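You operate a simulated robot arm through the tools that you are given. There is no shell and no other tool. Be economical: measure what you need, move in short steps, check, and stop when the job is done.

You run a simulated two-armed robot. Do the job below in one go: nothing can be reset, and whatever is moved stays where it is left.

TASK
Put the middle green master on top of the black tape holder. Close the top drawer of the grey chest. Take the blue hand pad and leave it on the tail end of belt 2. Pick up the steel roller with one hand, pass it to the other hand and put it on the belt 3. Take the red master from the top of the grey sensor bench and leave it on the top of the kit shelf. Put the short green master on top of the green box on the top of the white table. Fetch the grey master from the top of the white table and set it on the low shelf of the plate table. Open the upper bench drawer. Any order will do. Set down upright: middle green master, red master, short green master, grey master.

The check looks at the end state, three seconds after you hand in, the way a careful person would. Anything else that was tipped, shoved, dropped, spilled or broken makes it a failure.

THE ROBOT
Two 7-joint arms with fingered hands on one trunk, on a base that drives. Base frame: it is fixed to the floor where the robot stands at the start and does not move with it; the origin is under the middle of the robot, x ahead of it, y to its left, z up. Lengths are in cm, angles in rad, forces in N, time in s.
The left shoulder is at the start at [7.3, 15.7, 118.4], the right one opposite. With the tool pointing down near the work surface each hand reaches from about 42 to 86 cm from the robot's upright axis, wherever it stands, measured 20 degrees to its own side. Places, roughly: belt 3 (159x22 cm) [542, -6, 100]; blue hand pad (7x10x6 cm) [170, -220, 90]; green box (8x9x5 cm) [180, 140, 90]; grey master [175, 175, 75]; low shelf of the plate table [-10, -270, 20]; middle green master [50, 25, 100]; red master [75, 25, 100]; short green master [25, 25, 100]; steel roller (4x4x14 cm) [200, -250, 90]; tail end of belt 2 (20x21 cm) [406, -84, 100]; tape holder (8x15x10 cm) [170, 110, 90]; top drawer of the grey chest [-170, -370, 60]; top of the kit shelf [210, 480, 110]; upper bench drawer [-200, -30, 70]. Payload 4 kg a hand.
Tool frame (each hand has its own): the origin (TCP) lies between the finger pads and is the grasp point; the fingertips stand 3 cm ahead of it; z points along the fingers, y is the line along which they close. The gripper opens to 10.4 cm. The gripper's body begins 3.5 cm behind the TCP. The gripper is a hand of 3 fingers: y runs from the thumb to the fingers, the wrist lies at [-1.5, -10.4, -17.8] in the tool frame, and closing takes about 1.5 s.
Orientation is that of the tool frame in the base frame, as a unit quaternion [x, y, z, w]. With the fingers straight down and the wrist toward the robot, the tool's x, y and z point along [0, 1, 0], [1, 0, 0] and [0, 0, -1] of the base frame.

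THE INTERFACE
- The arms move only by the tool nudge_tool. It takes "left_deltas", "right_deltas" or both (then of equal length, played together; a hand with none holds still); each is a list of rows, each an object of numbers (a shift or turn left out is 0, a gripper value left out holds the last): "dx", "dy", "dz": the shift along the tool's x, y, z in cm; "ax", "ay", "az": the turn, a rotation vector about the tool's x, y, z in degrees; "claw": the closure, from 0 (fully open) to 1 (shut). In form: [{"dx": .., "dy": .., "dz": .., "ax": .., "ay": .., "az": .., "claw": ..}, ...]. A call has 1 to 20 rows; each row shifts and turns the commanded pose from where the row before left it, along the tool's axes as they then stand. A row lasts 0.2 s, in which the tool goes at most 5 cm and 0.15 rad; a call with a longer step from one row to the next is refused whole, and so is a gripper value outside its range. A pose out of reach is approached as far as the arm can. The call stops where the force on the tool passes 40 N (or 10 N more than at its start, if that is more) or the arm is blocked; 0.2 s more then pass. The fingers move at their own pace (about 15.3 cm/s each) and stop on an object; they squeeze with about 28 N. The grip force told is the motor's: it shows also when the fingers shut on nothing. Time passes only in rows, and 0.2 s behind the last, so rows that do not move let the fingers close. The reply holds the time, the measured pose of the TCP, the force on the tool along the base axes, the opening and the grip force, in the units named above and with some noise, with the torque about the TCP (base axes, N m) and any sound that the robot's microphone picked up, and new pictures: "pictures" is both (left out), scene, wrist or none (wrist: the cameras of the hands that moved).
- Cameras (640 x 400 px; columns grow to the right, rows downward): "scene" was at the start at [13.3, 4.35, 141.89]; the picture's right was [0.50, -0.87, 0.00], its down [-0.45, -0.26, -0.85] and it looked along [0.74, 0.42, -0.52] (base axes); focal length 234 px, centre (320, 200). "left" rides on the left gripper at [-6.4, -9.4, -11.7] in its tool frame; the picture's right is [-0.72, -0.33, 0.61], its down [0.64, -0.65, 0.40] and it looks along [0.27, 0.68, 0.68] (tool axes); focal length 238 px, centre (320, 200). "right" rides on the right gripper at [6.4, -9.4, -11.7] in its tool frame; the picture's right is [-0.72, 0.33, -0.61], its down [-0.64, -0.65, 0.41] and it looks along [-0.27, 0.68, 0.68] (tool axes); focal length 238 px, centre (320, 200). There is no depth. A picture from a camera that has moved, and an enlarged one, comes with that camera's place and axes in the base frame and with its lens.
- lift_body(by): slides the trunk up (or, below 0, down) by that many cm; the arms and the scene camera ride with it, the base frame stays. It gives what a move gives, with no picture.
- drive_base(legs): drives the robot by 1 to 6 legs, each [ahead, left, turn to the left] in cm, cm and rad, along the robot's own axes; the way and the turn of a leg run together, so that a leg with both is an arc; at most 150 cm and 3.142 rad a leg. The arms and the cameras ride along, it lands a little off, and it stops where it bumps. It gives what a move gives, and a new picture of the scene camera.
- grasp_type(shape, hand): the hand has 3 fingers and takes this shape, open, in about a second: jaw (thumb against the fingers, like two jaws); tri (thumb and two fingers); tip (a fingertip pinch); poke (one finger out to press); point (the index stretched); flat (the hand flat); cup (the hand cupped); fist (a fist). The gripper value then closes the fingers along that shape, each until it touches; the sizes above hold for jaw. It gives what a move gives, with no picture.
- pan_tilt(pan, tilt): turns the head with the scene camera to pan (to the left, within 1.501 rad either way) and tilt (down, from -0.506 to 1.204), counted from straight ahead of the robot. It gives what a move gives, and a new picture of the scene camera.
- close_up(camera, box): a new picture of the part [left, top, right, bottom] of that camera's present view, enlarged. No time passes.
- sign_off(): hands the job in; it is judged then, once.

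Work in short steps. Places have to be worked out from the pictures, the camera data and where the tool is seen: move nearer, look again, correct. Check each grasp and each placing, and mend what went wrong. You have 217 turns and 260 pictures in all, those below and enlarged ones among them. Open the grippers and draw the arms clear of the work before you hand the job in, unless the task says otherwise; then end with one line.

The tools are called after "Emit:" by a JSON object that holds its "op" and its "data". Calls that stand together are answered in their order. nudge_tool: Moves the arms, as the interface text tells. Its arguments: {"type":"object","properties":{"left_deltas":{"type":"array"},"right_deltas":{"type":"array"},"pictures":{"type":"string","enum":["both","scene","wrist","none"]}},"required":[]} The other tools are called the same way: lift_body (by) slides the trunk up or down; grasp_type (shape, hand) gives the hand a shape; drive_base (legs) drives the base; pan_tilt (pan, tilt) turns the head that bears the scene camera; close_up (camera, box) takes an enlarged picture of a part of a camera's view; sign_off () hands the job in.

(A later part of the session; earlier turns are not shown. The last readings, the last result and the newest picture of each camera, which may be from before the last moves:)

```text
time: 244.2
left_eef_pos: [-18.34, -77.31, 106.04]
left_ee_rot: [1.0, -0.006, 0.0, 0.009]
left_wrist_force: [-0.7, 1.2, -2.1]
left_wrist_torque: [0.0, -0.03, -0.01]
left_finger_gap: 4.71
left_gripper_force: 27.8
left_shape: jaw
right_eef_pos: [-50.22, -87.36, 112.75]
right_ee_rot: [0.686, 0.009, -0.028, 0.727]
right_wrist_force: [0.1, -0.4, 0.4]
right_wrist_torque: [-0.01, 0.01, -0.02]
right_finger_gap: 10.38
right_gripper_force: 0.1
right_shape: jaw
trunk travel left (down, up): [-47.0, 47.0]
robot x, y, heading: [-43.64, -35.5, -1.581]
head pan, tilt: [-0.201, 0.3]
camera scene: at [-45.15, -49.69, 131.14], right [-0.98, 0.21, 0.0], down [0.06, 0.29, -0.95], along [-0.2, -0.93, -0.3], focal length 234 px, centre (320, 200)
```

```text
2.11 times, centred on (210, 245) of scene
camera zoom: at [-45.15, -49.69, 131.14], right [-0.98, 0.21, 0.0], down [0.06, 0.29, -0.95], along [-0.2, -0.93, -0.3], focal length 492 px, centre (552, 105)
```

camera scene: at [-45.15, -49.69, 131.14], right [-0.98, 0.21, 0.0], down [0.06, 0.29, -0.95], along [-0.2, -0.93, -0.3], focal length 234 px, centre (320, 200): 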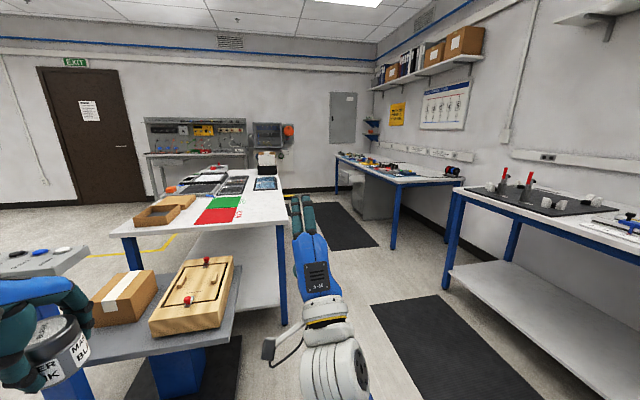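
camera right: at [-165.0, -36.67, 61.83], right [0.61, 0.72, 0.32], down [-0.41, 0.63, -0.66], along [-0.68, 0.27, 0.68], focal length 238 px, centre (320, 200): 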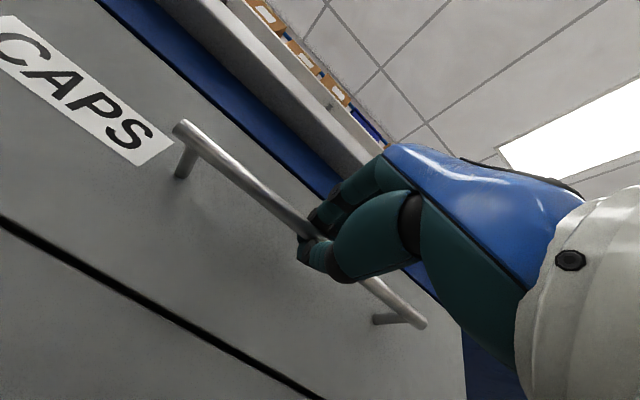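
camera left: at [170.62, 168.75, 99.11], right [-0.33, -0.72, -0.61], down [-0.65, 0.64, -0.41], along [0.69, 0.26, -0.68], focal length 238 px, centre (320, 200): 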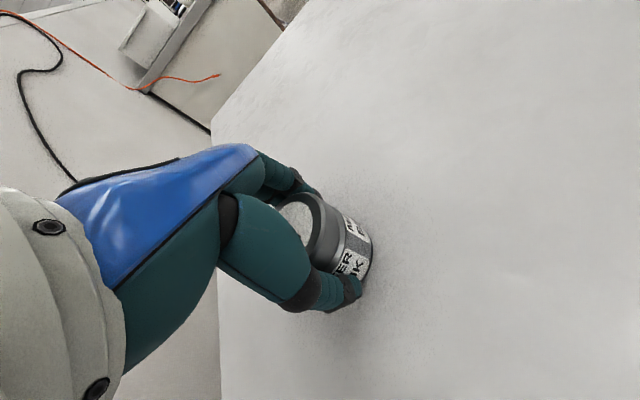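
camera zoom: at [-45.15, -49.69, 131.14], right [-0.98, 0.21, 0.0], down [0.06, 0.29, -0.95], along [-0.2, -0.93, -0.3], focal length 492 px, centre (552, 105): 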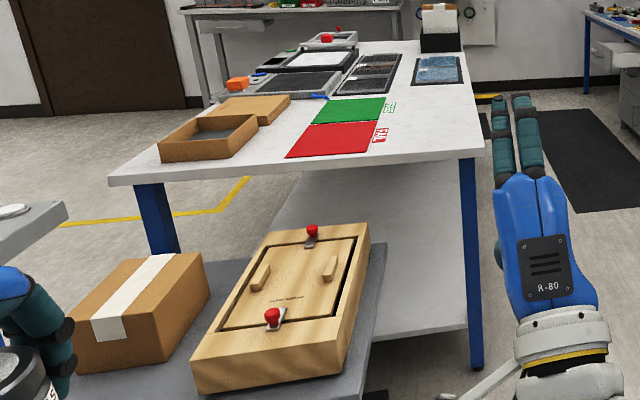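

The chest's top drawer is open toward +x at about (−165, −370). I drive down the aisle between the plate table and the benches.

Emit:
{"op": "drive_base", "data": {"legs": [[0, -50, 0.01], [150, 0, 0], [0, -10, 0], [120, 0, 0]]}}

Emit:
{"op": "pan_tilt", "data": {"pan": -0.7, "tilt": 0.45}}

```text
time: 260.7
left_eef_pos: [-80.3, -348.6, 106.02]
left_ee_rot: [1.0, -0.008, -0.001, 0.008]
left_wrist_force: [1.0, 0.2, -2.5]
left_wrist_torque: [-0.01, -0.04, 0.01]
left_finger_gap: 4.69
left_gripper_force: 27.7
left_shape: jaw
right_eef_pos: [-112.08, -358.81, 112.81]
right_ee_rot: [0.685, 0.008, -0.03, 0.728]
right_wrist_force: [-0.2, 0.7, 0.4]
right_wrist_torque: [0.0, 0.03, 0.02]
right_finger_gap: 10.39
right_gripper_force: 0.1
right_shape: jaw
trunk travel left (down, up): [-47.0, 47.0]
robot x, y, heading: [-105.18, -306.08, -1.588]
head pan, tilt: [-0.201, 0.3]
camera scene: at [-106.92, -320.89, 131.15], right [-0.98, 0.22, 0.0], down [0.06, 0.29, -0.95], along [-0.21, -0.93, -0.3], focal length 234 px, centre (320, 200)
```

scene: 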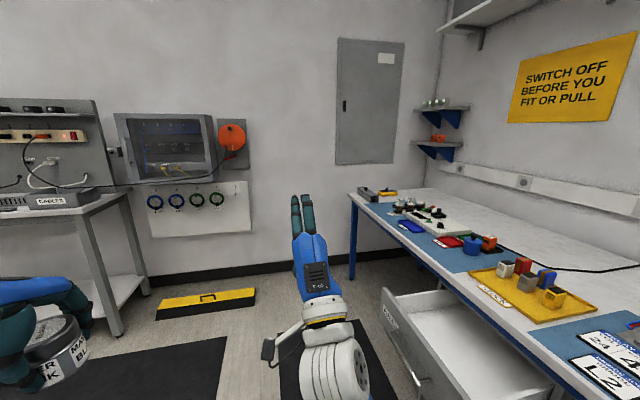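

```text
time: 261.6
left_eef_pos: [-80.35, -348.47, 106.19]
left_ee_rot: [1.0, -0.009, 0.0, 0.008]
left_wrist_force: [-0.4, 0.1, -1.7]
left_wrist_torque: [0.02, 0.03, -0.02]
left_finger_gap: 4.68
left_gripper_force: 27.9
left_shape: jaw
right_eef_pos: [-112.32, -358.58, 112.71]
right_ee_rot: [0.686, 0.006, -0.031, 0.727]
right_wrist_force: [-0.2, 0.0, -0.2]
right_wrist_torque: [0.0, 0.0, 0.01]
right_finger_gap: 10.38
right_gripper_force: 0.1
right_shape: jaw
trunk travel left (down, up): [-47.0, 47.0]
robot x, y, heading: [-105.29, -306.49, -1.586]
head pan, tilt: [-0.7, 0.45]
camera scene: at [-110.97, -318.7, 129.77], right [-0.75, 0.66, 0.0], down [0.28, 0.33, -0.9], along [-0.59, -0.68, -0.44], focal length 234 px, centre (320, 200)
```

scene: 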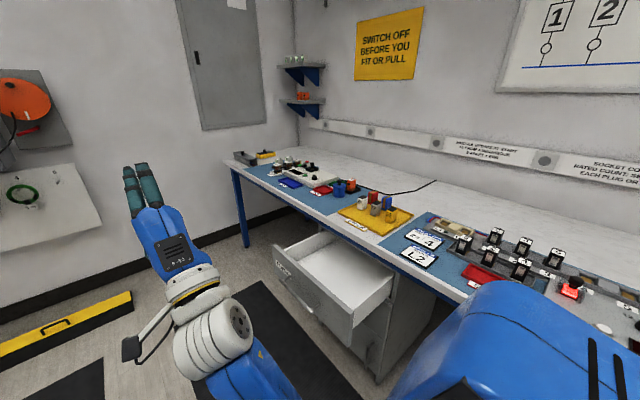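

The drawer front is at x≈−152, y from −395 to −350. I turn right to face it, strafe into line and lower the trunk.

Emit:
{"op": "drive_base", "data": {"legs": [[0, 0, -1.56], [0, 73, 0]]}}

Emit:
{"op": "lift_body", "data": {"by": -40}}

Emit:
{"op": "pan_tilt", "data": {"pan": 0.0, "tilt": 0.5}}

```text
time: 269.4
left_eef_pos: [-148.28, -404.68, 106.14]
left_ee_rot: [-0.7, 0.714, 0.005, -0.007]
left_wrist_force: [-0.2, -0.8, -2.8]
left_wrist_torque: [0.0, -0.01, 0.0]
left_finger_gap: 4.68
left_gripper_force: 27.7
left_shape: jaw
right_eef_pos: [-158.24, -372.85, 112.74]
right_ee_rot: [-0.488, 0.481, 0.536, -0.493]
right_wrist_force: [0.4, -0.1, -0.5]
right_wrist_torque: [0.0, 0.01, -0.03]
right_finger_gap: 10.38
right_gripper_force: 0.2
right_shape: jaw
trunk travel left (down, up): [-47.0, 47.0]
robot x, y, heading: [-106.1, -380.23, 3.12]
head pan, tilt: [-0.7, 0.45]
camera scene: at [-117.97, -374.22, 129.75], right [0.66, 0.75, 0.0], down [0.33, -0.29, -0.9], along [-0.68, 0.59, -0.44], focal length 234 px, centre (320, 200)
```

scene: 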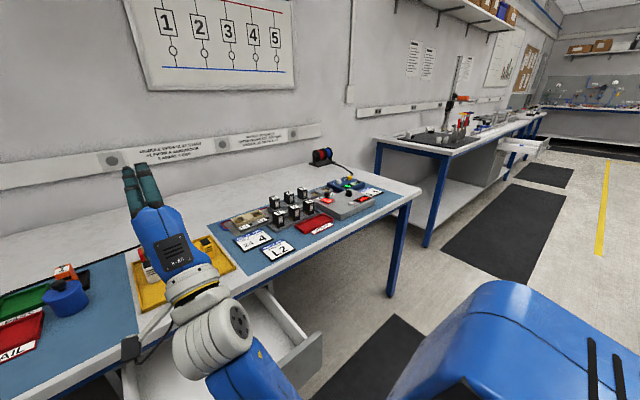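

```text
time: 273.2
left_eef_pos: [-146.53, -405.53, 69.02]
left_ee_rot: [-0.701, 0.713, 0.021, -0.014]
left_wrist_force: [0.3, 0.4, -2.7]
left_wrist_torque: [-0.03, -0.04, 0.03]
left_finger_gap: 4.66
left_gripper_force: 27.6
left_shape: jaw
right_eef_pos: [-156.13, -373.81, 77.32]
right_ee_rot: [-0.479, 0.463, 0.551, -0.503]
right_wrist_force: [-0.3, 0.7, 0.5]
right_wrist_torque: [0.01, 0.0, 0.03]
right_finger_gap: 10.38
right_gripper_force: 0.1
right_shape: jaw
trunk travel left (down, up): [-7.0, 87.0]
robot x, y, heading: [-106.03, -380.21, 3.123]
head pan, tilt: [-0.7, 0.45]
```

```text
time: 274.3
left_eef_pos: [-146.63, -405.57, 68.94]
left_ee_rot: [-0.701, 0.713, 0.021, -0.014]
left_wrist_force: [0.0, -0.3, -2.7]
left_wrist_torque: [0.0, 0.02, 0.0]
left_finger_gap: 4.66
left_gripper_force: 28.3
left_shape: jaw
right_eef_pos: [-156.14, -373.89, 77.54]
right_ee_rot: [-0.478, 0.463, 0.551, -0.503]
right_wrist_force: [0.4, 0.3, -0.5]
right_wrist_torque: [-0.03, 0.02, -0.01]
right_finger_gap: 10.37
right_gripper_force: 0.1
right_shape: jaw
trunk travel left (down, up): [-7.0, 87.0]
robot x, y, heading: [-105.95, -380.23, 3.122]
head pan, tilt: [0.0, 0.499]
camera scene: at [-117.69, -381.22, 91.69], right [0.02, 1.0, 0.01], down [0.45, 0.0, -0.89], along [-0.89, 0.02, -0.45], focal length 234 px, centre (320, 200)
```

scene: 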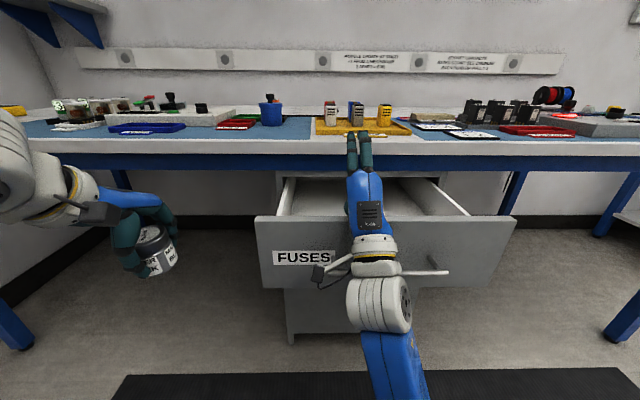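

The right wrist seems to be resting on the drawer front: I lowered too close. I raise the trunk back, then retreat before lowering again.

Emit:
{"op": "lift_body", "data": {"by": 30}}

Emit:
{"op": "drive_base", "data": {"legs": [[-28, 0, 0]]}}

Emit:
{"op": "lift_body", "data": {"by": -37}}

Emit:
{"op": "nudge_tool", "data": {"right_deltas": [{"claw": 1}, {}, {}, {}, {}, {}], "pictures": "scene"}}

```text
time: 277.3
left_eef_pos: [-148.16, -405.05, 96.1]
left_ee_rot: [-0.7, 0.714, 0.007, -0.006]
left_wrist_force: [-0.3, -0.1, -2.2]
left_wrist_torque: [0.0, -0.05, -0.05]
left_finger_gap: 4.67
left_gripper_force: 28.0
left_shape: jaw
right_eef_pos: [-158.19, -373.0, 102.88]
right_ee_rot: [-0.489, 0.481, 0.535, -0.492]
right_wrist_force: [-0.2, 0.5, -0.1]
right_wrist_torque: [-0.01, 0.01, -0.02]
right_finger_gap: 10.39
right_gripper_force: 0.0
right_shape: jaw
trunk travel left (down, up): [-37.0, 57.0]
robot x, y, heading: [-106.34, -380.36, 3.123]
head pan, tilt: [0.0, 0.499]
```

```text
time: 279.2
left_eef_pos: [-120.55, -405.47, 96.2]
left_ee_rot: [-0.699, 0.715, 0.007, -0.006]
left_wrist_force: [-0.3, 0.6, -2.5]
left_wrist_torque: [-0.02, 0.04, -0.01]
left_finger_gap: 4.67
left_gripper_force: 27.9
left_shape: jaw
right_eef_pos: [-130.43, -373.38, 102.8]
right_ee_rot: [-0.488, 0.481, 0.537, -0.492]
right_wrist_force: [0.7, 0.6, 0.3]
right_wrist_torque: [0.01, -0.01, -0.04]
right_finger_gap: 10.38
right_gripper_force: 0.1
right_shape: jaw
trunk travel left (down, up): [-37.0, 57.0]
robot x, y, heading: [-78.21, -380.82, 3.12]
head pan, tilt: [0.0, 0.499]
camera scene: at [-92.31, -381.0, 119.31], right [0.02, 1.0, 0.0], down [0.48, -0.01, -0.88], along [-0.88, 0.02, -0.48], focal length 234 px, centre (320, 200)
```

scene: 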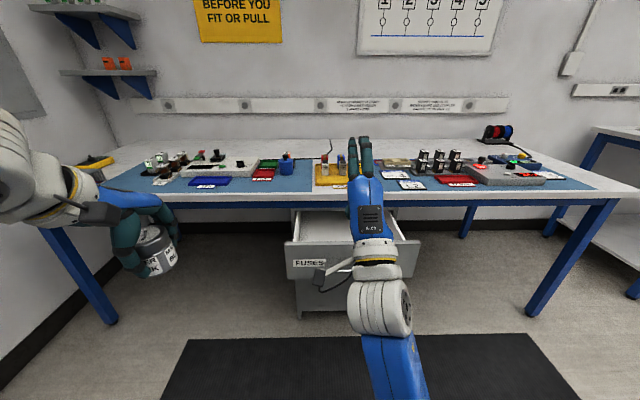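

```text
time: 283.0
left_eef_pos: [-119.47, -405.54, 69.06]
left_ee_rot: [-0.701, 0.713, 0.013, -0.012]
left_wrist_force: [1.0, 0.2, -3.2]
left_wrist_torque: [0.01, -0.02, 0.03]
left_finger_gap: 4.65
left_gripper_force: 28.3
left_shape: jaw
right_eef_pos: [-129.05, -373.83, 76.91]
right_ee_rot: [-0.481, 0.469, 0.546, -0.501]
right_wrist_force: [0.3, 0.2, 0.3]
right_wrist_torque: [0.01, -0.01, 0.03]
right_finger_gap: 10.36
right_gripper_force: 0.1
right_shape: jaw
trunk travel left (down, up): [-8.5, 85.5]
robot x, y, heading: [-77.86, -380.75, 3.12]
head pan, tilt: [0.0, 0.499]
stopped: the arm was blocked; the commanded pose is now the measured one
```

```text
time: 284.4
left_eef_pos: [-119.16, -405.76, 68.99]
left_ee_rot: [-0.7, 0.714, 0.017, -0.012]
left_wrist_force: [-0.5, -0.3, -3.7]
left_wrist_torque: [-0.01, 0.02, 0.01]
left_finger_gap: 4.66
left_gripper_force: 28.2
left_shape: jaw
right_eef_pos: [-128.74, -374.0, 77.29]
right_ee_rot: [-0.477, 0.467, 0.55, -0.502]
right_wrist_force: [0.8, -0.9, 0.3]
right_wrist_torque: [0.01, 0.02, -0.01]
right_finger_gap: 0.0
right_gripper_force: 28.0
right_shape: jaw
trunk travel left (down, up): [-8.5, 85.5]
robot x, y, heading: [-78.24, -380.51, 3.124]
head pan, tilt: [0.0, 0.499]
camera scene: at [-90.5, -381.57, 91.78], right [0.02, 1.0, 0.01], down [0.46, 0.0, -0.89], along [-0.89, 0.02, -0.46], focal length 234 px, centre (320, 200)
```

scene: 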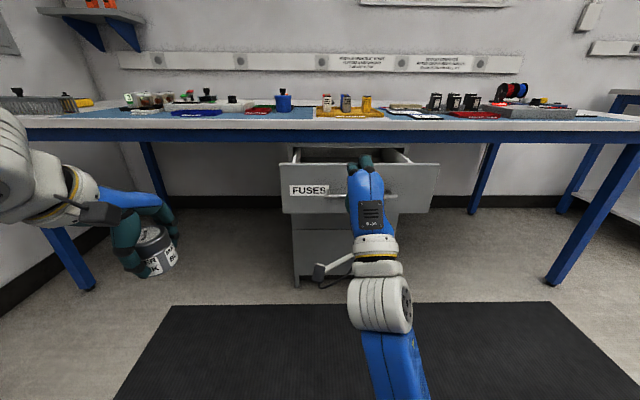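

It blocked again in free space, so the arm is meeting the robot's own base. I raise the trunk 8 cm and instead lower the closed hand with the arm while stretching it forward.

Emit:
{"op": "lift_body", "data": {"by": 8}}

Emit:
{"op": "nudge_tool", "data": {"right_deltas": [{"dz": 3, "ax": 6}, {"dz": 3}, {"dz": 2, "dy": -3}, {"dy": -3.5}, {"dy": -3.5}, {"dy": -3.5}, {"dy": -3}, {}], "pictures": "scene"}}

```text
time: 285.6
left_eef_pos: [-120.43, -405.34, 75.52]
left_ee_rot: [-0.7, 0.714, 0.006, -0.006]
left_wrist_force: [0.3, 0.8, -2.4]
left_wrist_torque: [0.02, -0.04, 0.01]
left_finger_gap: 4.64
left_gripper_force: 28.3
left_shape: jaw
right_eef_pos: [-130.19, -373.63, 83.57]
right_ee_rot: [-0.482, 0.471, 0.545, -0.499]
right_wrist_force: [-0.3, 0.0, -0.1]
right_wrist_torque: [-0.02, 0.03, 0.04]
right_finger_gap: 0.0
right_gripper_force: 28.2
right_shape: jaw
trunk travel left (down, up): [-16.5, 77.5]
robot x, y, heading: [-77.99, -380.75, 3.119]
head pan, tilt: [0.0, 0.499]
```

```text
time: 286.8
left_eef_pos: [-120.35, -405.05, 75.62]
left_ee_rot: [-0.699, 0.715, 0.006, -0.007]
left_wrist_force: [-0.6, 0.5, -3.1]
left_wrist_torque: [0.06, -0.02, 0.01]
left_finger_gap: 4.64
left_gripper_force: 28.5
left_shape: jaw
right_eef_pos: [-138.54, -370.64, 73.83]
right_ee_rot: [-0.53, 0.462, 0.57, -0.426]
right_wrist_force: [0.8, -0.5, 0.6]
right_wrist_torque: [0.01, -0.03, -0.03]
right_finger_gap: 0.02
right_gripper_force: 28.1
right_shape: jaw
trunk travel left (down, up): [-16.5, 77.5]
robot x, y, heading: [-78.4, -380.54, 3.122]
head pan, tilt: [0.0, 0.499]
stopped in row 5 (right hand): the arm was blocked; the commanded pose is now the measured one
camera scene: at [-92.3, -380.9, 98.81], right [0.02, 1.0, 0.0], down [0.48, -0.01, -0.88], along [-0.88, 0.02, -0.48], focal length 234 px, centre (320, 200)
```

scene: 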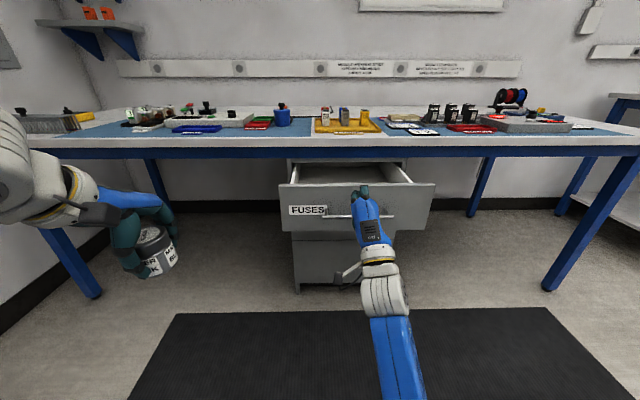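

I pitch the hand 45° down, which raises the wrist and elbow away from the base, so the closed fingertips can go lower.

Emit:
{"op": "nudge_tool", "data": {"right_deltas": [{"ax": 7.5, "dy": 1}, {"ax": 7.5}, {"ax": 7.5}, {"ax": 7.5}, {"ax": 7.5}, {"ax": 7.5}, {"dy": -2, "dz": 2}, {"dy": -2, "dz": 2}, {"dy": -2, "dz": 2}, {}], "pictures": "scene"}}

```text
time: 289.0
left_eef_pos: [-120.45, -405.34, 75.71]
left_ee_rot: [-0.7, 0.714, 0.007, -0.007]
left_wrist_force: [-0.5, 0.4, -3.0]
left_wrist_torque: [0.03, -0.01, 0.0]
left_finger_gap: 4.67
left_gripper_force: 28.0
left_shape: jaw
right_eef_pos: [-139.07, -367.88, 67.97]
right_ee_rot: [0.643, -0.64, -0.378, 0.186]
right_wrist_force: [0.4, -0.5, 0.5]
right_wrist_torque: [0.02, -0.01, -0.02]
right_finger_gap: 0.0
right_gripper_force: 28.1
right_shape: jaw
trunk travel left (down, up): [-16.5, 77.5]
robot x, y, heading: [-77.95, -381.06, 3.124]
head pan, tilt: [0.0, 0.499]
camera scene: at [-92.33, -380.94, 98.8], right [0.02, 1.0, 0.0], down [0.48, -0.01, -0.88], along [-0.88, 0.02, -0.48], focal length 234 px, centre (320, 200)
```

scene: 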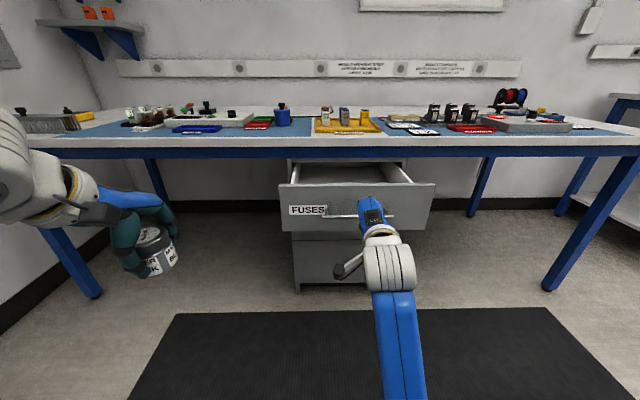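

The fingertips are at about (−141, −367, 66), level with the drawer front. I push by driving ahead, first 25 cm.

Emit:
{"op": "drive_base", "data": {"legs": [[25, 0, 0]]}}

```text
time: 290.8
left_eef_pos: [-145.05, -404.68, 75.68]
left_ee_rot: [-0.699, 0.715, 0.006, -0.007]
left_wrist_force: [0.0, 0.6, -2.2]
left_wrist_torque: [0.01, 0.01, -0.01]
left_finger_gap: 4.65
left_gripper_force: 28.4
left_shape: jaw
right_eef_pos: [-163.73, -367.23, 67.41]
right_ee_rot: [0.647, -0.639, -0.375, 0.181]
right_wrist_force: [0.5, 0.5, -0.4]
right_wrist_torque: [0.01, 0.01, -0.01]
right_finger_gap: 0.0
right_gripper_force: 27.7
right_shape: jaw
trunk travel left (down, up): [-16.5, 77.5]
robot x, y, heading: [-102.88, -380.22, 3.122]
head pan, tilt: [0.0, 0.499]
camera scene: at [-117.08, -380.43, 98.79], right [0.02, 1.0, 0.0], down [0.48, -0.01, -0.88], along [-0.88, 0.02, -0.48], focal length 234 px, centre (320, 200)
```

scene: 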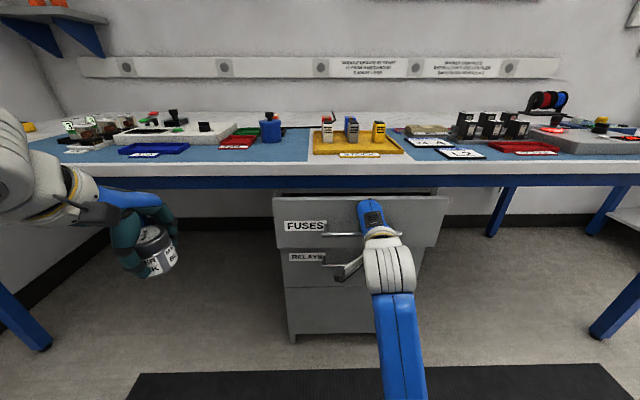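

It is closing. I push a further 9 cm.

Emit:
{"op": "drive_base", "data": {"legs": [[9, 0, 0]]}}

Emit:
{"op": "close_up", "data": {"camera": "scene", "box": [250, 170, 470, 310]}}

```text
time: 291.8
left_eef_pos: [-150.77, -404.48, 75.77]
left_ee_rot: [-0.7, 0.714, 0.005, -0.008]
left_wrist_force: [0.3, -0.2, -2.2]
left_wrist_torque: [0.0, -0.03, 0.02]
left_finger_gap: 4.66
left_gripper_force: 27.8
left_shape: jaw
right_eef_pos: [-169.16, -367.01, 67.99]
right_ee_rot: [0.644, -0.638, -0.38, 0.184]
right_wrist_force: [12.8, -1.3, 0.9]
right_wrist_torque: [0.0, -0.07, -0.08]
right_finger_gap: 0.0
right_gripper_force: 27.6
right_shape: jaw
trunk travel left (down, up): [-16.5, 77.5]
robot x, y, heading: [-108.76, -380.29, 3.12]
head pan, tilt: [0.0, 0.499]
stopped in leg 1: the force on the tool passed its limit at 90 N (the readings are from after the stop); the commanded pose is now the measured one
camera scene: at [-122.71, -380.31, 98.83], right [0.02, 1.0, 0.0], down [0.48, -0.01, -0.88], along [-0.88, 0.02, -0.48], focal length 234 px, centre (320, 200)
```

scene: 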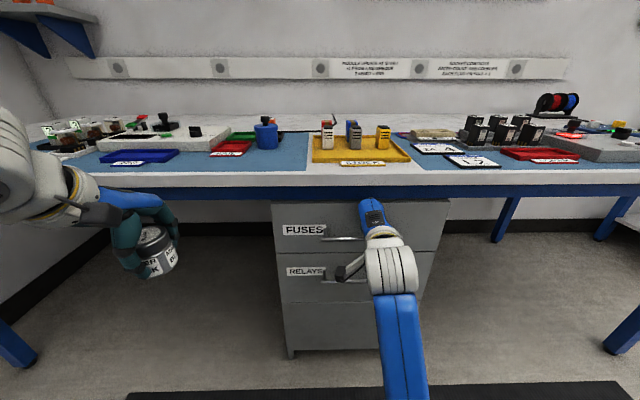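

```text
2.86 times, centred on (360, 240) of scene
camera zoom: at [-122.71, -380.31, 98.83], right [0.02, 1.0, 0.0], down [0.48, -0.01, -0.88], along [-0.88, 0.02, -0.48], focal length 667 px, centre (206, 86)
```

zoom: 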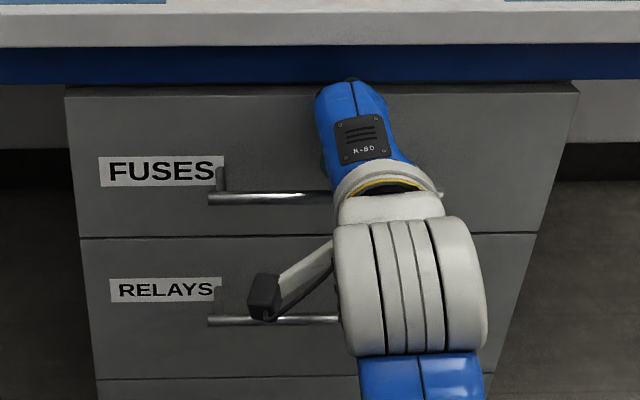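

The top drawer is flush. I back away, raise the trunk, return the right hand to pointing down, and move toward the plate table.

Emit:
{"op": "drive_base", "data": {"legs": [[-10, 0, 0.02]]}}

Emit:
{"op": "lift_body", "data": {"by": 35}}

Emit:
{"op": "nudge_tool", "data": {"right_deltas": [{"ax": 8, "claw": 0, "dz": -2}, {"ax": 8}, {"ax": 8}, {"ax": 8}, {"ax": 8}, {"ax": 5}, {}], "pictures": "none"}}

Emit:
{"op": "drive_base", "data": {"legs": [[0, -110, 0], [0, 0, 1.571], [0, 0, 1.571]]}}

```text
time: 293.0
left_eef_pos: [-140.21, -405.53, 75.76]
left_ee_rot: [-0.707, 0.707, 0.005, -0.009]
left_wrist_force: [0.0, 0.3, -3.5]
left_wrist_torque: [0.01, 0.01, 0.02]
left_finger_gap: 4.65
left_gripper_force: 27.9
left_shape: jaw
right_eef_pos: [-159.44, -368.35, 67.91]
right_ee_rot: [0.65, -0.632, -0.378, 0.187]
right_wrist_force: [-0.1, 0.5, 0.4]
right_wrist_torque: [0.02, -0.01, -0.02]
right_finger_gap: 0.01
right_gripper_force: 28.0
right_shape: jaw
trunk travel left (down, up): [-16.5, 77.5]
robot x, y, heading: [-98.32, -380.67, 3.145]
head pan, tilt: [0.0, 0.499]
camera scene: at [-112.76, -380.71, 98.82], right [0.0, 1.0, 0.0], down [0.48, 0.0, -0.88], along [-0.88, 0.0, -0.48], focal length 234 px, centre (320, 200)
```

scene: 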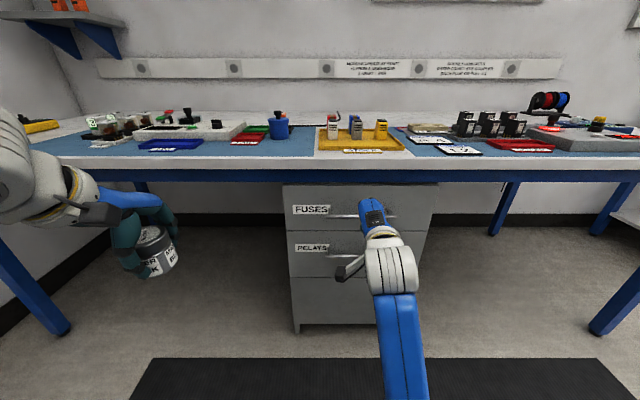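

```text
time: 296.4
left_eef_pos: [-140.38, -405.54, 110.73]
left_ee_rot: [-0.707, 0.708, 0.005, -0.009]
left_wrist_force: [-0.6, -0.8, -2.6]
left_wrist_torque: [0.0, 0.0, -0.02]
left_finger_gap: 4.64
left_gripper_force: 28.1
left_shape: jaw
right_eef_pos: [-159.37, -368.45, 102.9]
right_ee_rot: [0.65, -0.632, -0.378, 0.187]
right_wrist_force: [0.4, -0.8, 0.7]
right_wrist_torque: [-0.02, 0.0, 0.03]
right_finger_gap: 0.0
right_gripper_force: 28.1
right_shape: jaw
trunk travel left (down, up): [-51.5, 42.5]
robot x, y, heading: [-98.93, -380.3, 3.143]
head pan, tilt: [0.0, 0.499]
```

```text
time: 298.0
left_eef_pos: [-140.26, -405.56, 110.78]
left_ee_rot: [0.708, -0.707, -0.004, 0.008]
left_wrist_force: [-0.6, 0.2, -2.4]
left_wrist_torque: [0.0, 0.0, 0.05]
left_finger_gap: 4.66
left_gripper_force: 27.5
left_shape: jaw
right_eef_pos: [-157.99, -368.25, 104.34]
right_ee_rot: [-0.67, 0.73, 0.11, 0.078]
right_wrist_force: [-0.8, -0.4, 0.2]
right_wrist_torque: [-0.01, -0.03, 0.03]
right_finger_gap: 10.38
right_gripper_force: 0.1
right_shape: jaw
trunk travel left (down, up): [-51.5, 42.5]
robot x, y, heading: [-98.81, -379.97, 3.143]
head pan, tilt: [0.0, 0.499]
```

```text
time: 311.2
left_eef_pos: [-55.07, -248.36, 110.84]
left_ee_rot: [0.713, 0.701, 0.009, 0.006]
left_wrist_force: [0.6, -0.8, -2.9]
left_wrist_torque: [-0.04, 0.03, 0.01]
left_finger_gap: 4.61
left_gripper_force: 28.1
left_shape: jaw
right_eef_pos: [-37.93, -285.83, 104.24]
right_ee_rot: [0.737, 0.662, -0.078, 0.11]
right_wrist_force: [1.0, 0.3, -0.1]
right_wrist_torque: [-0.01, 0.04, 0.01]
right_finger_gap: 10.37
right_gripper_force: 0.0
right_shape: jaw
trunk travel left (down, up): [-51.5, 42.5]
robot x, y, heading: [-96.89, -272.8, -0.019]
head pan, tilt: [0.0, 0.499]
camera scene: at [-82.49, -273.25, 133.8], right [-0.02, -1.0, 0.0], down [-0.48, 0.01, -0.88], along [0.88, -0.02, -0.48], focal length 234 px, centre (320, 200)
```

scene: 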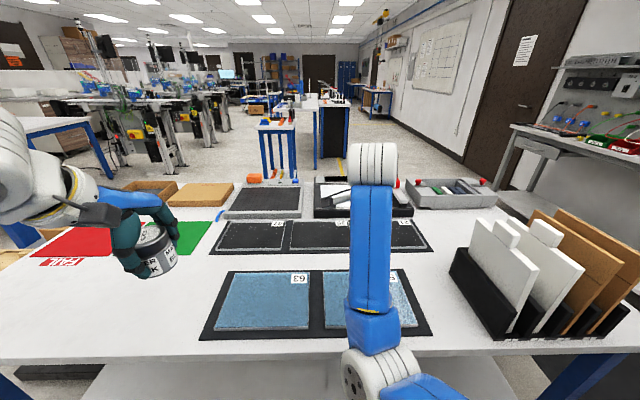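

The table edge is near x −57. I back up 25 cm, raise the right hand out of the way, and lower the trunk to work under the tabletop.

Emit:
{"op": "drive_base", "data": {"legs": [[-25, 0, 0.02]]}}

Emit:
{"op": "nudge_tool", "data": {"right_deltas": [{"dz": -4}, {"dz": -4}, {"dz": -4}, {"dz": -4}, {"dz": -4}, {"dz": -4}, {}], "pictures": "none"}}

Emit:
{"op": "lift_body", "data": {"by": -35}}

Emit:
{"op": "pan_tilt", "data": {"pan": 0.15, "tilt": 0.6}}

```text
time: 313.0
left_eef_pos: [-80.81, -247.22, 110.79]
left_ee_rot: [0.706, 0.708, 0.009, 0.005]
left_wrist_force: [0.2, -0.8, -2.4]
left_wrist_torque: [-0.06, 0.02, 0.01]
left_finger_gap: 4.61
left_gripper_force: 28.0
left_shape: jaw
right_eef_pos: [-62.76, -284.5, 104.21]
right_ee_rot: [0.73, 0.67, -0.077, 0.11]
right_wrist_force: [0.8, -0.2, 0.7]
right_wrist_torque: [0.0, 0.0, -0.01]
right_finger_gap: 10.39
right_gripper_force: 0.1
right_shape: jaw
trunk travel left (down, up): [-51.5, 42.5]
robot x, y, heading: [-122.12, -272.77, -0.003]
head pan, tilt: [0.0, 0.499]
camera scene: at [-107.5, -272.66, 133.77], right [0.0, -1.0, 0.0], down [-0.48, 0.0, -0.88], along [0.88, 0.0, -0.48], focal length 234 px, centre (320, 200)
```

scene: 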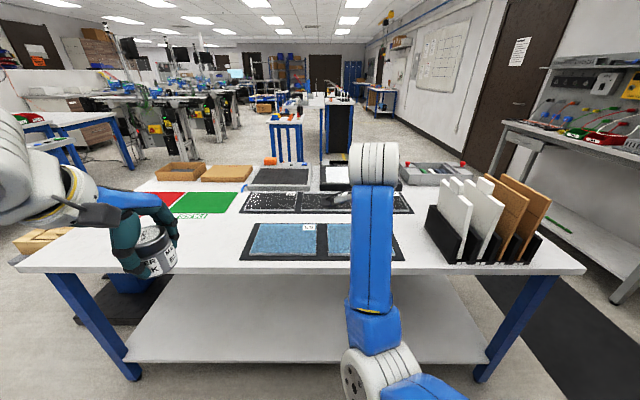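

```text
time: 314.6
left_eef_pos: [-80.92, -247.53, 110.95]
left_ee_rot: [0.706, 0.708, 0.01, 0.004]
left_wrist_force: [-0.5, -0.2, -2.4]
left_wrist_torque: [-0.01, -0.02, 0.0]
left_finger_gap: 4.6
left_gripper_force: 28.1
left_shape: jaw
right_eef_pos: [-60.13, -284.91, 121.3]
right_ee_rot: [0.764, 0.629, -0.124, 0.065]
right_wrist_force: [0.1, -0.5, 0.0]
right_wrist_torque: [0.0, 0.03, 0.01]
right_finger_gap: 10.38
right_gripper_force: 0.2
right_shape: jaw
right hand out of reach, approached as far as the arm can: row 3
trunk travel left (down, up): [-51.5, 42.5]
robot x, y, heading: [-122.18, -272.43, -0.003]
head pan, tilt: [0.0, 0.499]
stopped in row 7 (right hand): the arm was blocked; the commanded pose is now the measured one
```

```text
time: 318.0
left_eef_pos: [-81.21, -247.49, 75.85]
left_ee_rot: [0.706, 0.708, 0.011, 0.006]
left_wrist_force: [0.6, 0.9, -3.1]
left_wrist_torque: [-0.02, 0.01, -0.02]
left_finger_gap: 4.63
left_gripper_force: 28.2
left_shape: jaw
right_eef_pos: [-60.46, -284.89, 86.52]
right_ee_rot: [0.765, 0.629, -0.123, 0.067]
right_wrist_force: [0.4, -0.1, 0.3]
right_wrist_torque: [0.0, -0.01, -0.01]
right_finger_gap: 10.4
right_gripper_force: 0.1
right_shape: jaw
trunk travel left (down, up): [-16.5, 77.5]
robot x, y, heading: [-122.18, -272.37, 0.0]
head pan, tilt: [0.0, 0.499]
```

```text
time: 318.7
left_eef_pos: [-81.18, -247.55, 75.97]
left_ee_rot: [0.706, 0.708, 0.01, 0.005]
left_wrist_force: [0.0, 0.6, -2.7]
left_wrist_torque: [0.04, 0.01, -0.01]
left_finger_gap: 4.63
left_gripper_force: 27.7
left_shape: jaw
right_eef_pos: [-60.38, -284.88, 86.43]
right_ee_rot: [0.764, 0.63, -0.124, 0.067]
right_wrist_force: [0.8, 0.6, 0.1]
right_wrist_torque: [-0.02, 0.05, -0.01]
right_finger_gap: 10.37
right_gripper_force: 0.0
right_shape: jaw
trunk travel left (down, up): [-16.5, 77.5]
robot x, y, heading: [-122.1, -272.43, 0.007]
head pan, tilt: [0.15, 0.6]
camera scene: at [-108.11, -271.41, 97.89], right [0.15, -0.99, 0.0], down [-0.56, -0.09, -0.82], along [0.81, 0.13, -0.57], focal length 234 px, centre (320, 200)
```

scene: 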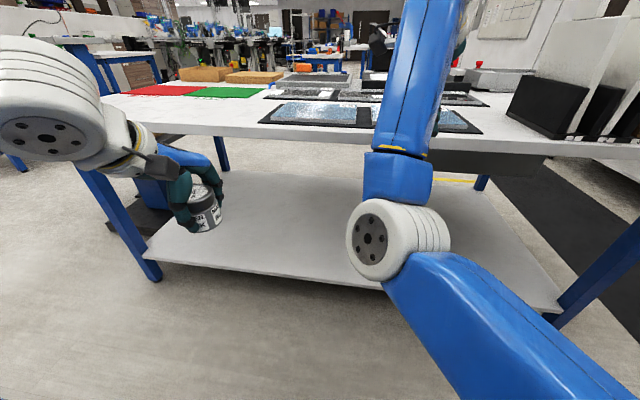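

The tabletop is at z≈73 with its edge near x −49, and the empty low shelf is at z≈19. The right hand would hit the tabletop, so I turn the robot 45° right to reach with the left arm on its left side while the right arm stays clear.

Emit:
{"op": "drive_base", "data": {"legs": [[0, 0, -0.785]]}}

Emit:
{"op": "nudge_tool", "data": {"left_deltas": [{"dx": 4}, {"dx": 4}, {"dx": 4}, {"dx": 4}, {"dz": 4}, {"dz": 4}, {"dz": 4}, {"dz": 4}, {}], "pictures": "none"}}

Emit:
{"op": "lift_body", "data": {"by": -14}}

Emit:
{"op": "pan_tilt", "data": {"pan": 0.75, "tilt": 0.7}}

```text
time: 321.1
left_eef_pos: [-75.51, -284.17, 76.03]
left_ee_rot: [0.924, 0.382, 0.007, 0.009]
left_wrist_force: [-0.7, 0.5, -3.0]
left_wrist_torque: [0.01, -0.03, -0.03]
left_finger_gap: 4.59
left_gripper_force: 28.2
left_shape: jaw
right_eef_pos: [-87.41, -325.34, 86.45]
right_ee_rot: [0.948, 0.286, -0.141, 0.015]
right_wrist_force: [-0.7, 0.0, -0.7]
right_wrist_torque: [0.0, 0.01, 0.0]
right_finger_gap: 10.36
right_gripper_force: 0.1
right_shape: jaw
trunk travel left (down, up): [-16.5, 77.5]
robot x, y, heading: [-122.01, -272.74, -0.787]
head pan, tilt: [0.15, 0.6]
camera scene: at [-111.13, -281.81, 97.88], right [-0.59, -0.8, 0.0], down [-0.46, 0.34, -0.82], along [0.66, -0.49, -0.57], focal length 234 px, centre (320, 200)
```

scene: 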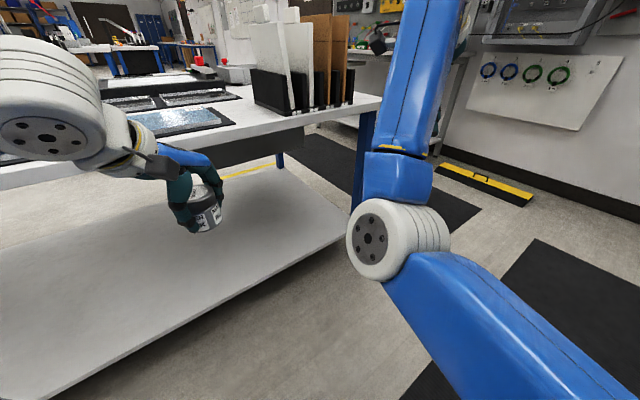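

```text
time: 323.1
left_eef_pos: [-63.84, -272.95, 60.21]
left_ee_rot: [0.924, 0.382, 0.009, 0.008]
left_wrist_force: [1.3, 0.7, -2.8]
left_wrist_torque: [-0.02, 0.0, -0.03]
left_finger_gap: 4.57
left_gripper_force: 27.8
left_shape: jaw
right_eef_pos: [-87.53, -325.39, 86.5]
right_ee_rot: [0.948, 0.285, -0.139, 0.015]
right_wrist_force: [1.6, 0.5, -0.4]
right_wrist_torque: [0.0, 0.0, 0.02]
right_finger_gap: 10.38
right_gripper_force: 0.1
right_shape: jaw
trunk travel left (down, up): [-16.5, 77.5]
robot x, y, heading: [-122.05, -272.7, -0.79]
head pan, tilt: [0.15, 0.6]
```

```text
time: 324.8
left_eef_pos: [-63.83, -272.96, 46.31]
left_ee_rot: [0.924, 0.382, 0.009, 0.01]
left_wrist_force: [-0.8, -0.2, -2.0]
left_wrist_torque: [-0.01, 0.0, 0.01]
left_finger_gap: 4.57
left_gripper_force: 28.0
left_shape: jaw
right_eef_pos: [-87.62, -325.23, 72.5]
right_ee_rot: [0.948, 0.286, -0.139, 0.015]
right_wrist_force: [0.1, -0.7, -0.5]
right_wrist_torque: [-0.01, 0.02, -0.01]
right_finger_gap: 10.39
right_gripper_force: 0.0
right_shape: jaw
trunk travel left (down, up): [-2.5, 91.5]
robot x, y, heading: [-121.97, -272.85, -0.784]
head pan, tilt: [0.15, 0.6]
```

```text
time: 325.8
left_eef_pos: [-63.84, -272.96, 46.33]
left_ee_rot: [0.924, 0.382, 0.009, 0.01]
left_wrist_force: [0.6, 0.1, -2.0]
left_wrist_torque: [0.03, 0.02, -0.02]
left_finger_gap: 4.58
left_gripper_force: 27.9
left_shape: jaw
right_eef_pos: [-87.65, -325.31, 72.52]
right_ee_rot: [0.948, 0.286, -0.139, 0.016]
right_wrist_force: [-0.4, 0.6, -0.1]
right_wrist_torque: [0.01, 0.02, -0.04]
right_finger_gap: 10.41
right_gripper_force: 0.1
right_shape: jaw
trunk travel left (down, up): [-2.5, 91.5]
robot x, y, heading: [-121.97, -273.05, -0.787]
head pan, tilt: [0.75, 0.7]
camera scene: at [-109.78, -276.83, 83.02], right [-0.04, -1.0, 0.0], down [-0.65, 0.02, -0.76], along [0.76, -0.03, -0.65], focal length 234 px, centre (320, 200)
```

scene: 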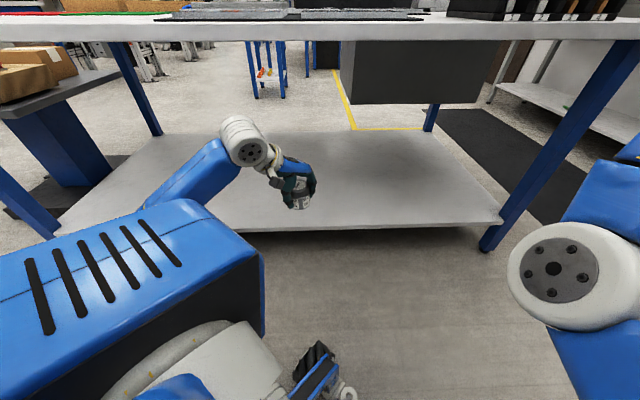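

The shelf is clear and no self-collision. I lower the left arm 17 cm outside the shelf, then slide the robot 24 cm toward +x.

Emit:
{"op": "nudge_tool", "data": {"left_deltas": [{"dz": 4}, {"dz": 4}, {"dz": 4}, {"dz": 4}, {"dz": 1}, {}], "pictures": "none"}}

Emit:
{"op": "drive_base", "data": {"legs": [[12, 12, 0]]}}

```text
time: 327.2
left_eef_pos: [-63.62, -273.08, 29.16]
left_ee_rot: [0.924, 0.382, 0.009, 0.01]
left_wrist_force: [0.3, -0.9, -2.4]
left_wrist_torque: [-0.01, 0.01, 0.0]
left_finger_gap: 4.6
left_gripper_force: 28.0
left_shape: jaw
right_eef_pos: [-87.61, -325.43, 72.6]
right_ee_rot: [0.948, 0.285, -0.139, 0.015]
right_wrist_force: [-1.0, 0.2, 0.6]
right_wrist_torque: [0.03, 0.0, -0.02]
right_finger_gap: 10.35
right_gripper_force: 0.0
right_shape: jaw
trunk travel left (down, up): [-2.5, 91.5]
robot x, y, heading: [-122.39, -272.79, -0.796]
head pan, tilt: [0.75, 0.7]
```

```text
time: 328.7
left_eef_pos: [-46.45, -273.31, 29.22]
left_ee_rot: [0.925, 0.381, 0.009, 0.009]
left_wrist_force: [0.4, -0.1, -3.3]
left_wrist_torque: [0.01, 0.02, 0.01]
left_finger_gap: 4.57
left_gripper_force: 28.0
left_shape: jaw
right_eef_pos: [-70.62, -325.43, 72.56]
right_ee_rot: [0.948, 0.285, -0.139, 0.014]
right_wrist_force: [0.1, 0.0, 0.3]
right_wrist_torque: [0.01, 0.03, 0.02]
right_finger_gap: 10.35
right_gripper_force: 0.1
right_shape: jaw
trunk travel left (down, up): [-2.5, 91.5]
robot x, y, heading: [-105.41, -272.17, -0.788]
head pan, tilt: [0.75, 0.7]
camera scene: at [-92.67, -276.92, 83.02], right [-0.04, -1.0, 0.0], down [-0.65, 0.03, -0.76], along [0.76, -0.03, -0.65], focal length 234 px, centre (320, 200)
```

scene: 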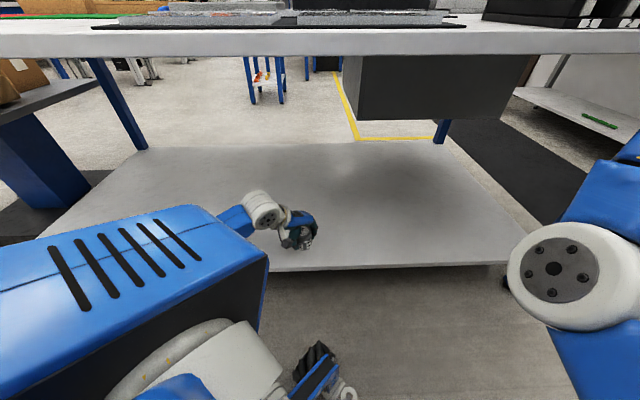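

Emit:
{"op": "drive_base", "data": {"legs": [[6, 6, 0]]}}

Emit:
{"op": "nudge_tool", "data": {"left_deltas": [{"dz": 1}, {"dz": 1}, {}], "pictures": "wrist"}}

```text
time: 329.8
left_eef_pos: [-37.81, -273.45, 29.2]
left_ee_rot: [0.925, 0.38, 0.009, 0.009]
left_wrist_force: [-0.1, 0.5, -3.4]
left_wrist_torque: [0.0, 0.01, 0.01]
left_finger_gap: 4.59
left_gripper_force: 28.4
left_shape: jaw
right_eef_pos: [-62.25, -325.63, 72.51]
right_ee_rot: [0.949, 0.283, -0.139, 0.015]
right_wrist_force: [0.9, 0.7, 0.6]
right_wrist_torque: [0.0, 0.01, 0.0]
right_finger_gap: 10.36
right_gripper_force: 0.0
right_shape: jaw
trunk travel left (down, up): [-2.5, 91.5]
robot x, y, heading: [-96.71, -272.86, -0.796]
head pan, tilt: [0.75, 0.7]
camera scene: at [-84.1, -277.05, 83.02], right [-0.04, -1.0, 0.0], down [-0.65, 0.03, -0.76], along [0.76, -0.03, -0.65], focal length 234 px, centre (320, 200)
```

scene: 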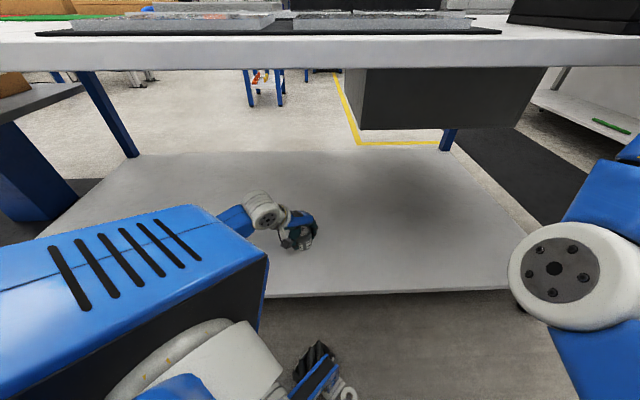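

```text
time: 330.6
left_eef_pos: [-37.78, -273.33, 27.32]
left_ee_rot: [0.925, 0.38, 0.009, 0.009]
left_wrist_force: [0.5, -0.3, -1.9]
left_wrist_torque: [0.02, 0.03, -0.01]
left_finger_gap: 4.57
left_gripper_force: 28.2
left_shape: jaw
right_eef_pos: [-62.39, -325.71, 72.61]
right_ee_rot: [0.949, 0.282, -0.138, 0.015]
right_wrist_force: [-0.1, -0.3, 0.4]
right_wrist_torque: [0.01, -0.03, 0.01]
right_finger_gap: 10.41
right_gripper_force: 0.1
right_shape: jaw
trunk travel left (down, up): [-2.5, 91.5]
robot x, y, heading: [-96.09, -272.92, -0.791]
head pan, tilt: [0.75, 0.7]
camera left: at [-49.27, -270.97, 38.69], right [-0.73, -0.28, -0.63], down [0.01, 0.91, -0.41], along [0.69, -0.3, -0.66], focal length 238 px, centre (320, 200)
```

left: 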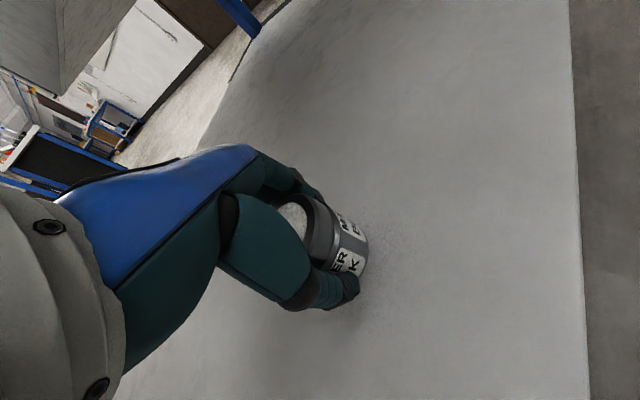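

Well inside the shelf and close to it. I lower slowly to contact.

Emit:
{"op": "nudge_tool", "data": {"left_deltas": [{"dz": 0.8}, {"dz": 0.6}, {"dz": 0.5}, {"dz": 0.5}, {"dz": 0.5}, {"dz": 0.5}, {"dz": 0.5}, {}], "pictures": "none"}}

```text
time: 332.4
left_eef_pos: [-37.71, -273.53, 23.78]
left_ee_rot: [0.925, 0.38, 0.011, 0.013]
left_wrist_force: [-1.4, 3.1, 16.1]
left_wrist_torque: [0.21, 0.15, 0.04]
left_finger_gap: 4.68
left_gripper_force: 28.2
left_shape: jaw
right_eef_pos: [-62.36, -325.59, 72.78]
right_ee_rot: [0.949, 0.283, -0.137, 0.016]
right_wrist_force: [0.5, -0.9, 0.0]
right_wrist_torque: [-0.02, 0.04, -0.01]
right_finger_gap: 10.39
right_gripper_force: 0.0
right_shape: jaw
trunk travel left (down, up): [-2.5, 91.5]
robot x, y, heading: [-96.36, -272.9, -0.793]
head pan, tilt: [0.75, 0.7]
```

Contact (16 N). I ease off and release.

Emit:
{"op": "nudge_tool", "data": {"left_deltas": [{"dz": -0.2}, {"claw": 0.6}, {}, {"claw": 0.3}, {"claw": 0}, {}, {}, {}], "pictures": "wrist"}}

```text
time: 334.2
left_eef_pos: [-37.73, -273.41, 23.74]
left_ee_rot: [0.925, 0.38, 0.009, 0.01]
left_wrist_force: [-0.1, -0.3, -1.0]
left_wrist_torque: [0.02, 0.02, -0.02]
left_finger_gap: 10.37
left_gripper_force: 0.1
left_shape: jaw
right_eef_pos: [-62.35, -325.68, 72.69]
right_ee_rot: [0.949, 0.282, -0.138, 0.016]
right_wrist_force: [0.4, 0.2, -1.0]
right_wrist_torque: [-0.01, -0.01, -0.03]
right_finger_gap: 10.36
right_gripper_force: 0.0
right_shape: jaw
trunk travel left (down, up): [-2.5, 91.5]
robot x, y, heading: [-96.86, -272.77, -0.791]
head pan, tilt: [0.75, 0.7]
camera left: at [-49.13, -271.12, 35.07], right [-0.73, -0.28, -0.63], down [0.01, 0.91, -0.41], along [0.69, -0.3, -0.66], focal length 238 px, centre (320, 200)
```

left: 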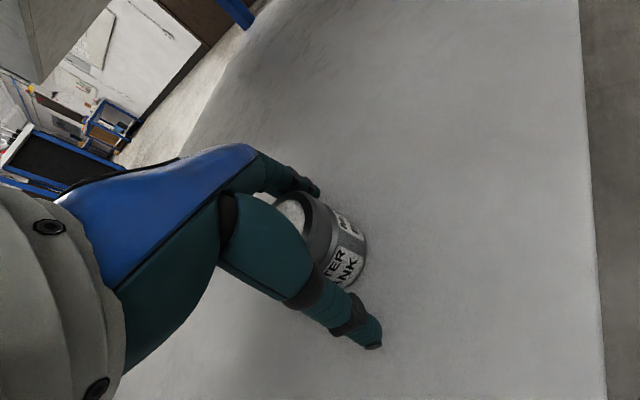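

Standing. I raise the hand 13 cm, back out the way I came and look.

Emit:
{"op": "nudge_tool", "data": {"left_deltas": [{"dz": -3}, {"dz": -4}, {"dz": -4}, {"dz": -2.5}, {}], "pictures": "none"}}

Emit:
{"op": "drive_base", "data": {"legs": [[-20, -20, 0]]}}

```text
time: 335.4
left_eef_pos: [-38.31, -273.27, 37.23]
left_ee_rot: [0.925, 0.38, 0.009, 0.01]
left_wrist_force: [0.3, 0.4, 0.0]
left_wrist_torque: [0.0, -0.02, 0.0]
left_finger_gap: 10.36
left_gripper_force: 0.0
left_shape: jaw
right_eef_pos: [-62.39, -325.61, 72.59]
right_ee_rot: [0.949, 0.282, -0.138, 0.016]
right_wrist_force: [0.1, 0.7, 0.3]
right_wrist_torque: [0.01, 0.0, -0.01]
right_finger_gap: 10.4
right_gripper_force: 0.0
right_shape: jaw
trunk travel left (down, up): [-2.5, 91.5]
robot x, y, heading: [-96.59, -272.75, -0.788]
head pan, tilt: [0.75, 0.7]
```

```text
time: 337.3
left_eef_pos: [-66.66, -273.02, 37.19]
left_ee_rot: [0.925, 0.38, 0.009, 0.011]
left_wrist_force: [0.0, -0.3, -0.4]
left_wrist_torque: [0.01, -0.01, 0.02]
left_finger_gap: 10.39
left_gripper_force: 0.1
left_shape: jaw
right_eef_pos: [-90.68, -325.28, 72.53]
right_ee_rot: [0.949, 0.283, -0.137, 0.015]
right_wrist_force: [-0.4, -0.7, 0.2]
right_wrist_torque: [-0.02, 0.01, 0.02]
right_finger_gap: 10.37
right_gripper_force: 0.1
right_shape: jaw
trunk travel left (down, up): [-2.5, 91.5]
robot x, y, heading: [-124.63, -272.39, -0.79]
head pan, tilt: [0.75, 0.7]
camera scene: at [-112.48, -276.66, 83.02], right [-0.04, -1.0, 0.0], down [-0.65, 0.03, -0.76], along [0.76, -0.03, -0.65], focal length 234 px, centre (320, 200)
```

scene: 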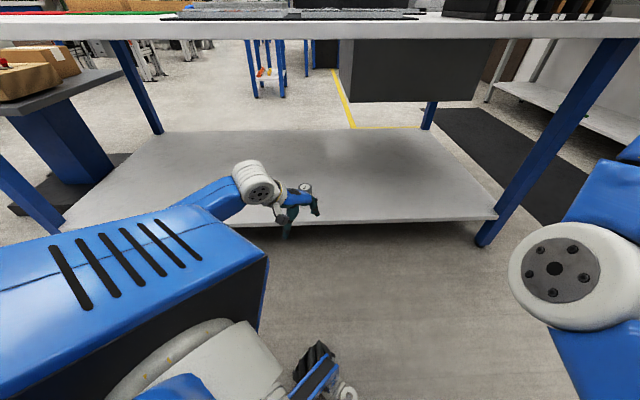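

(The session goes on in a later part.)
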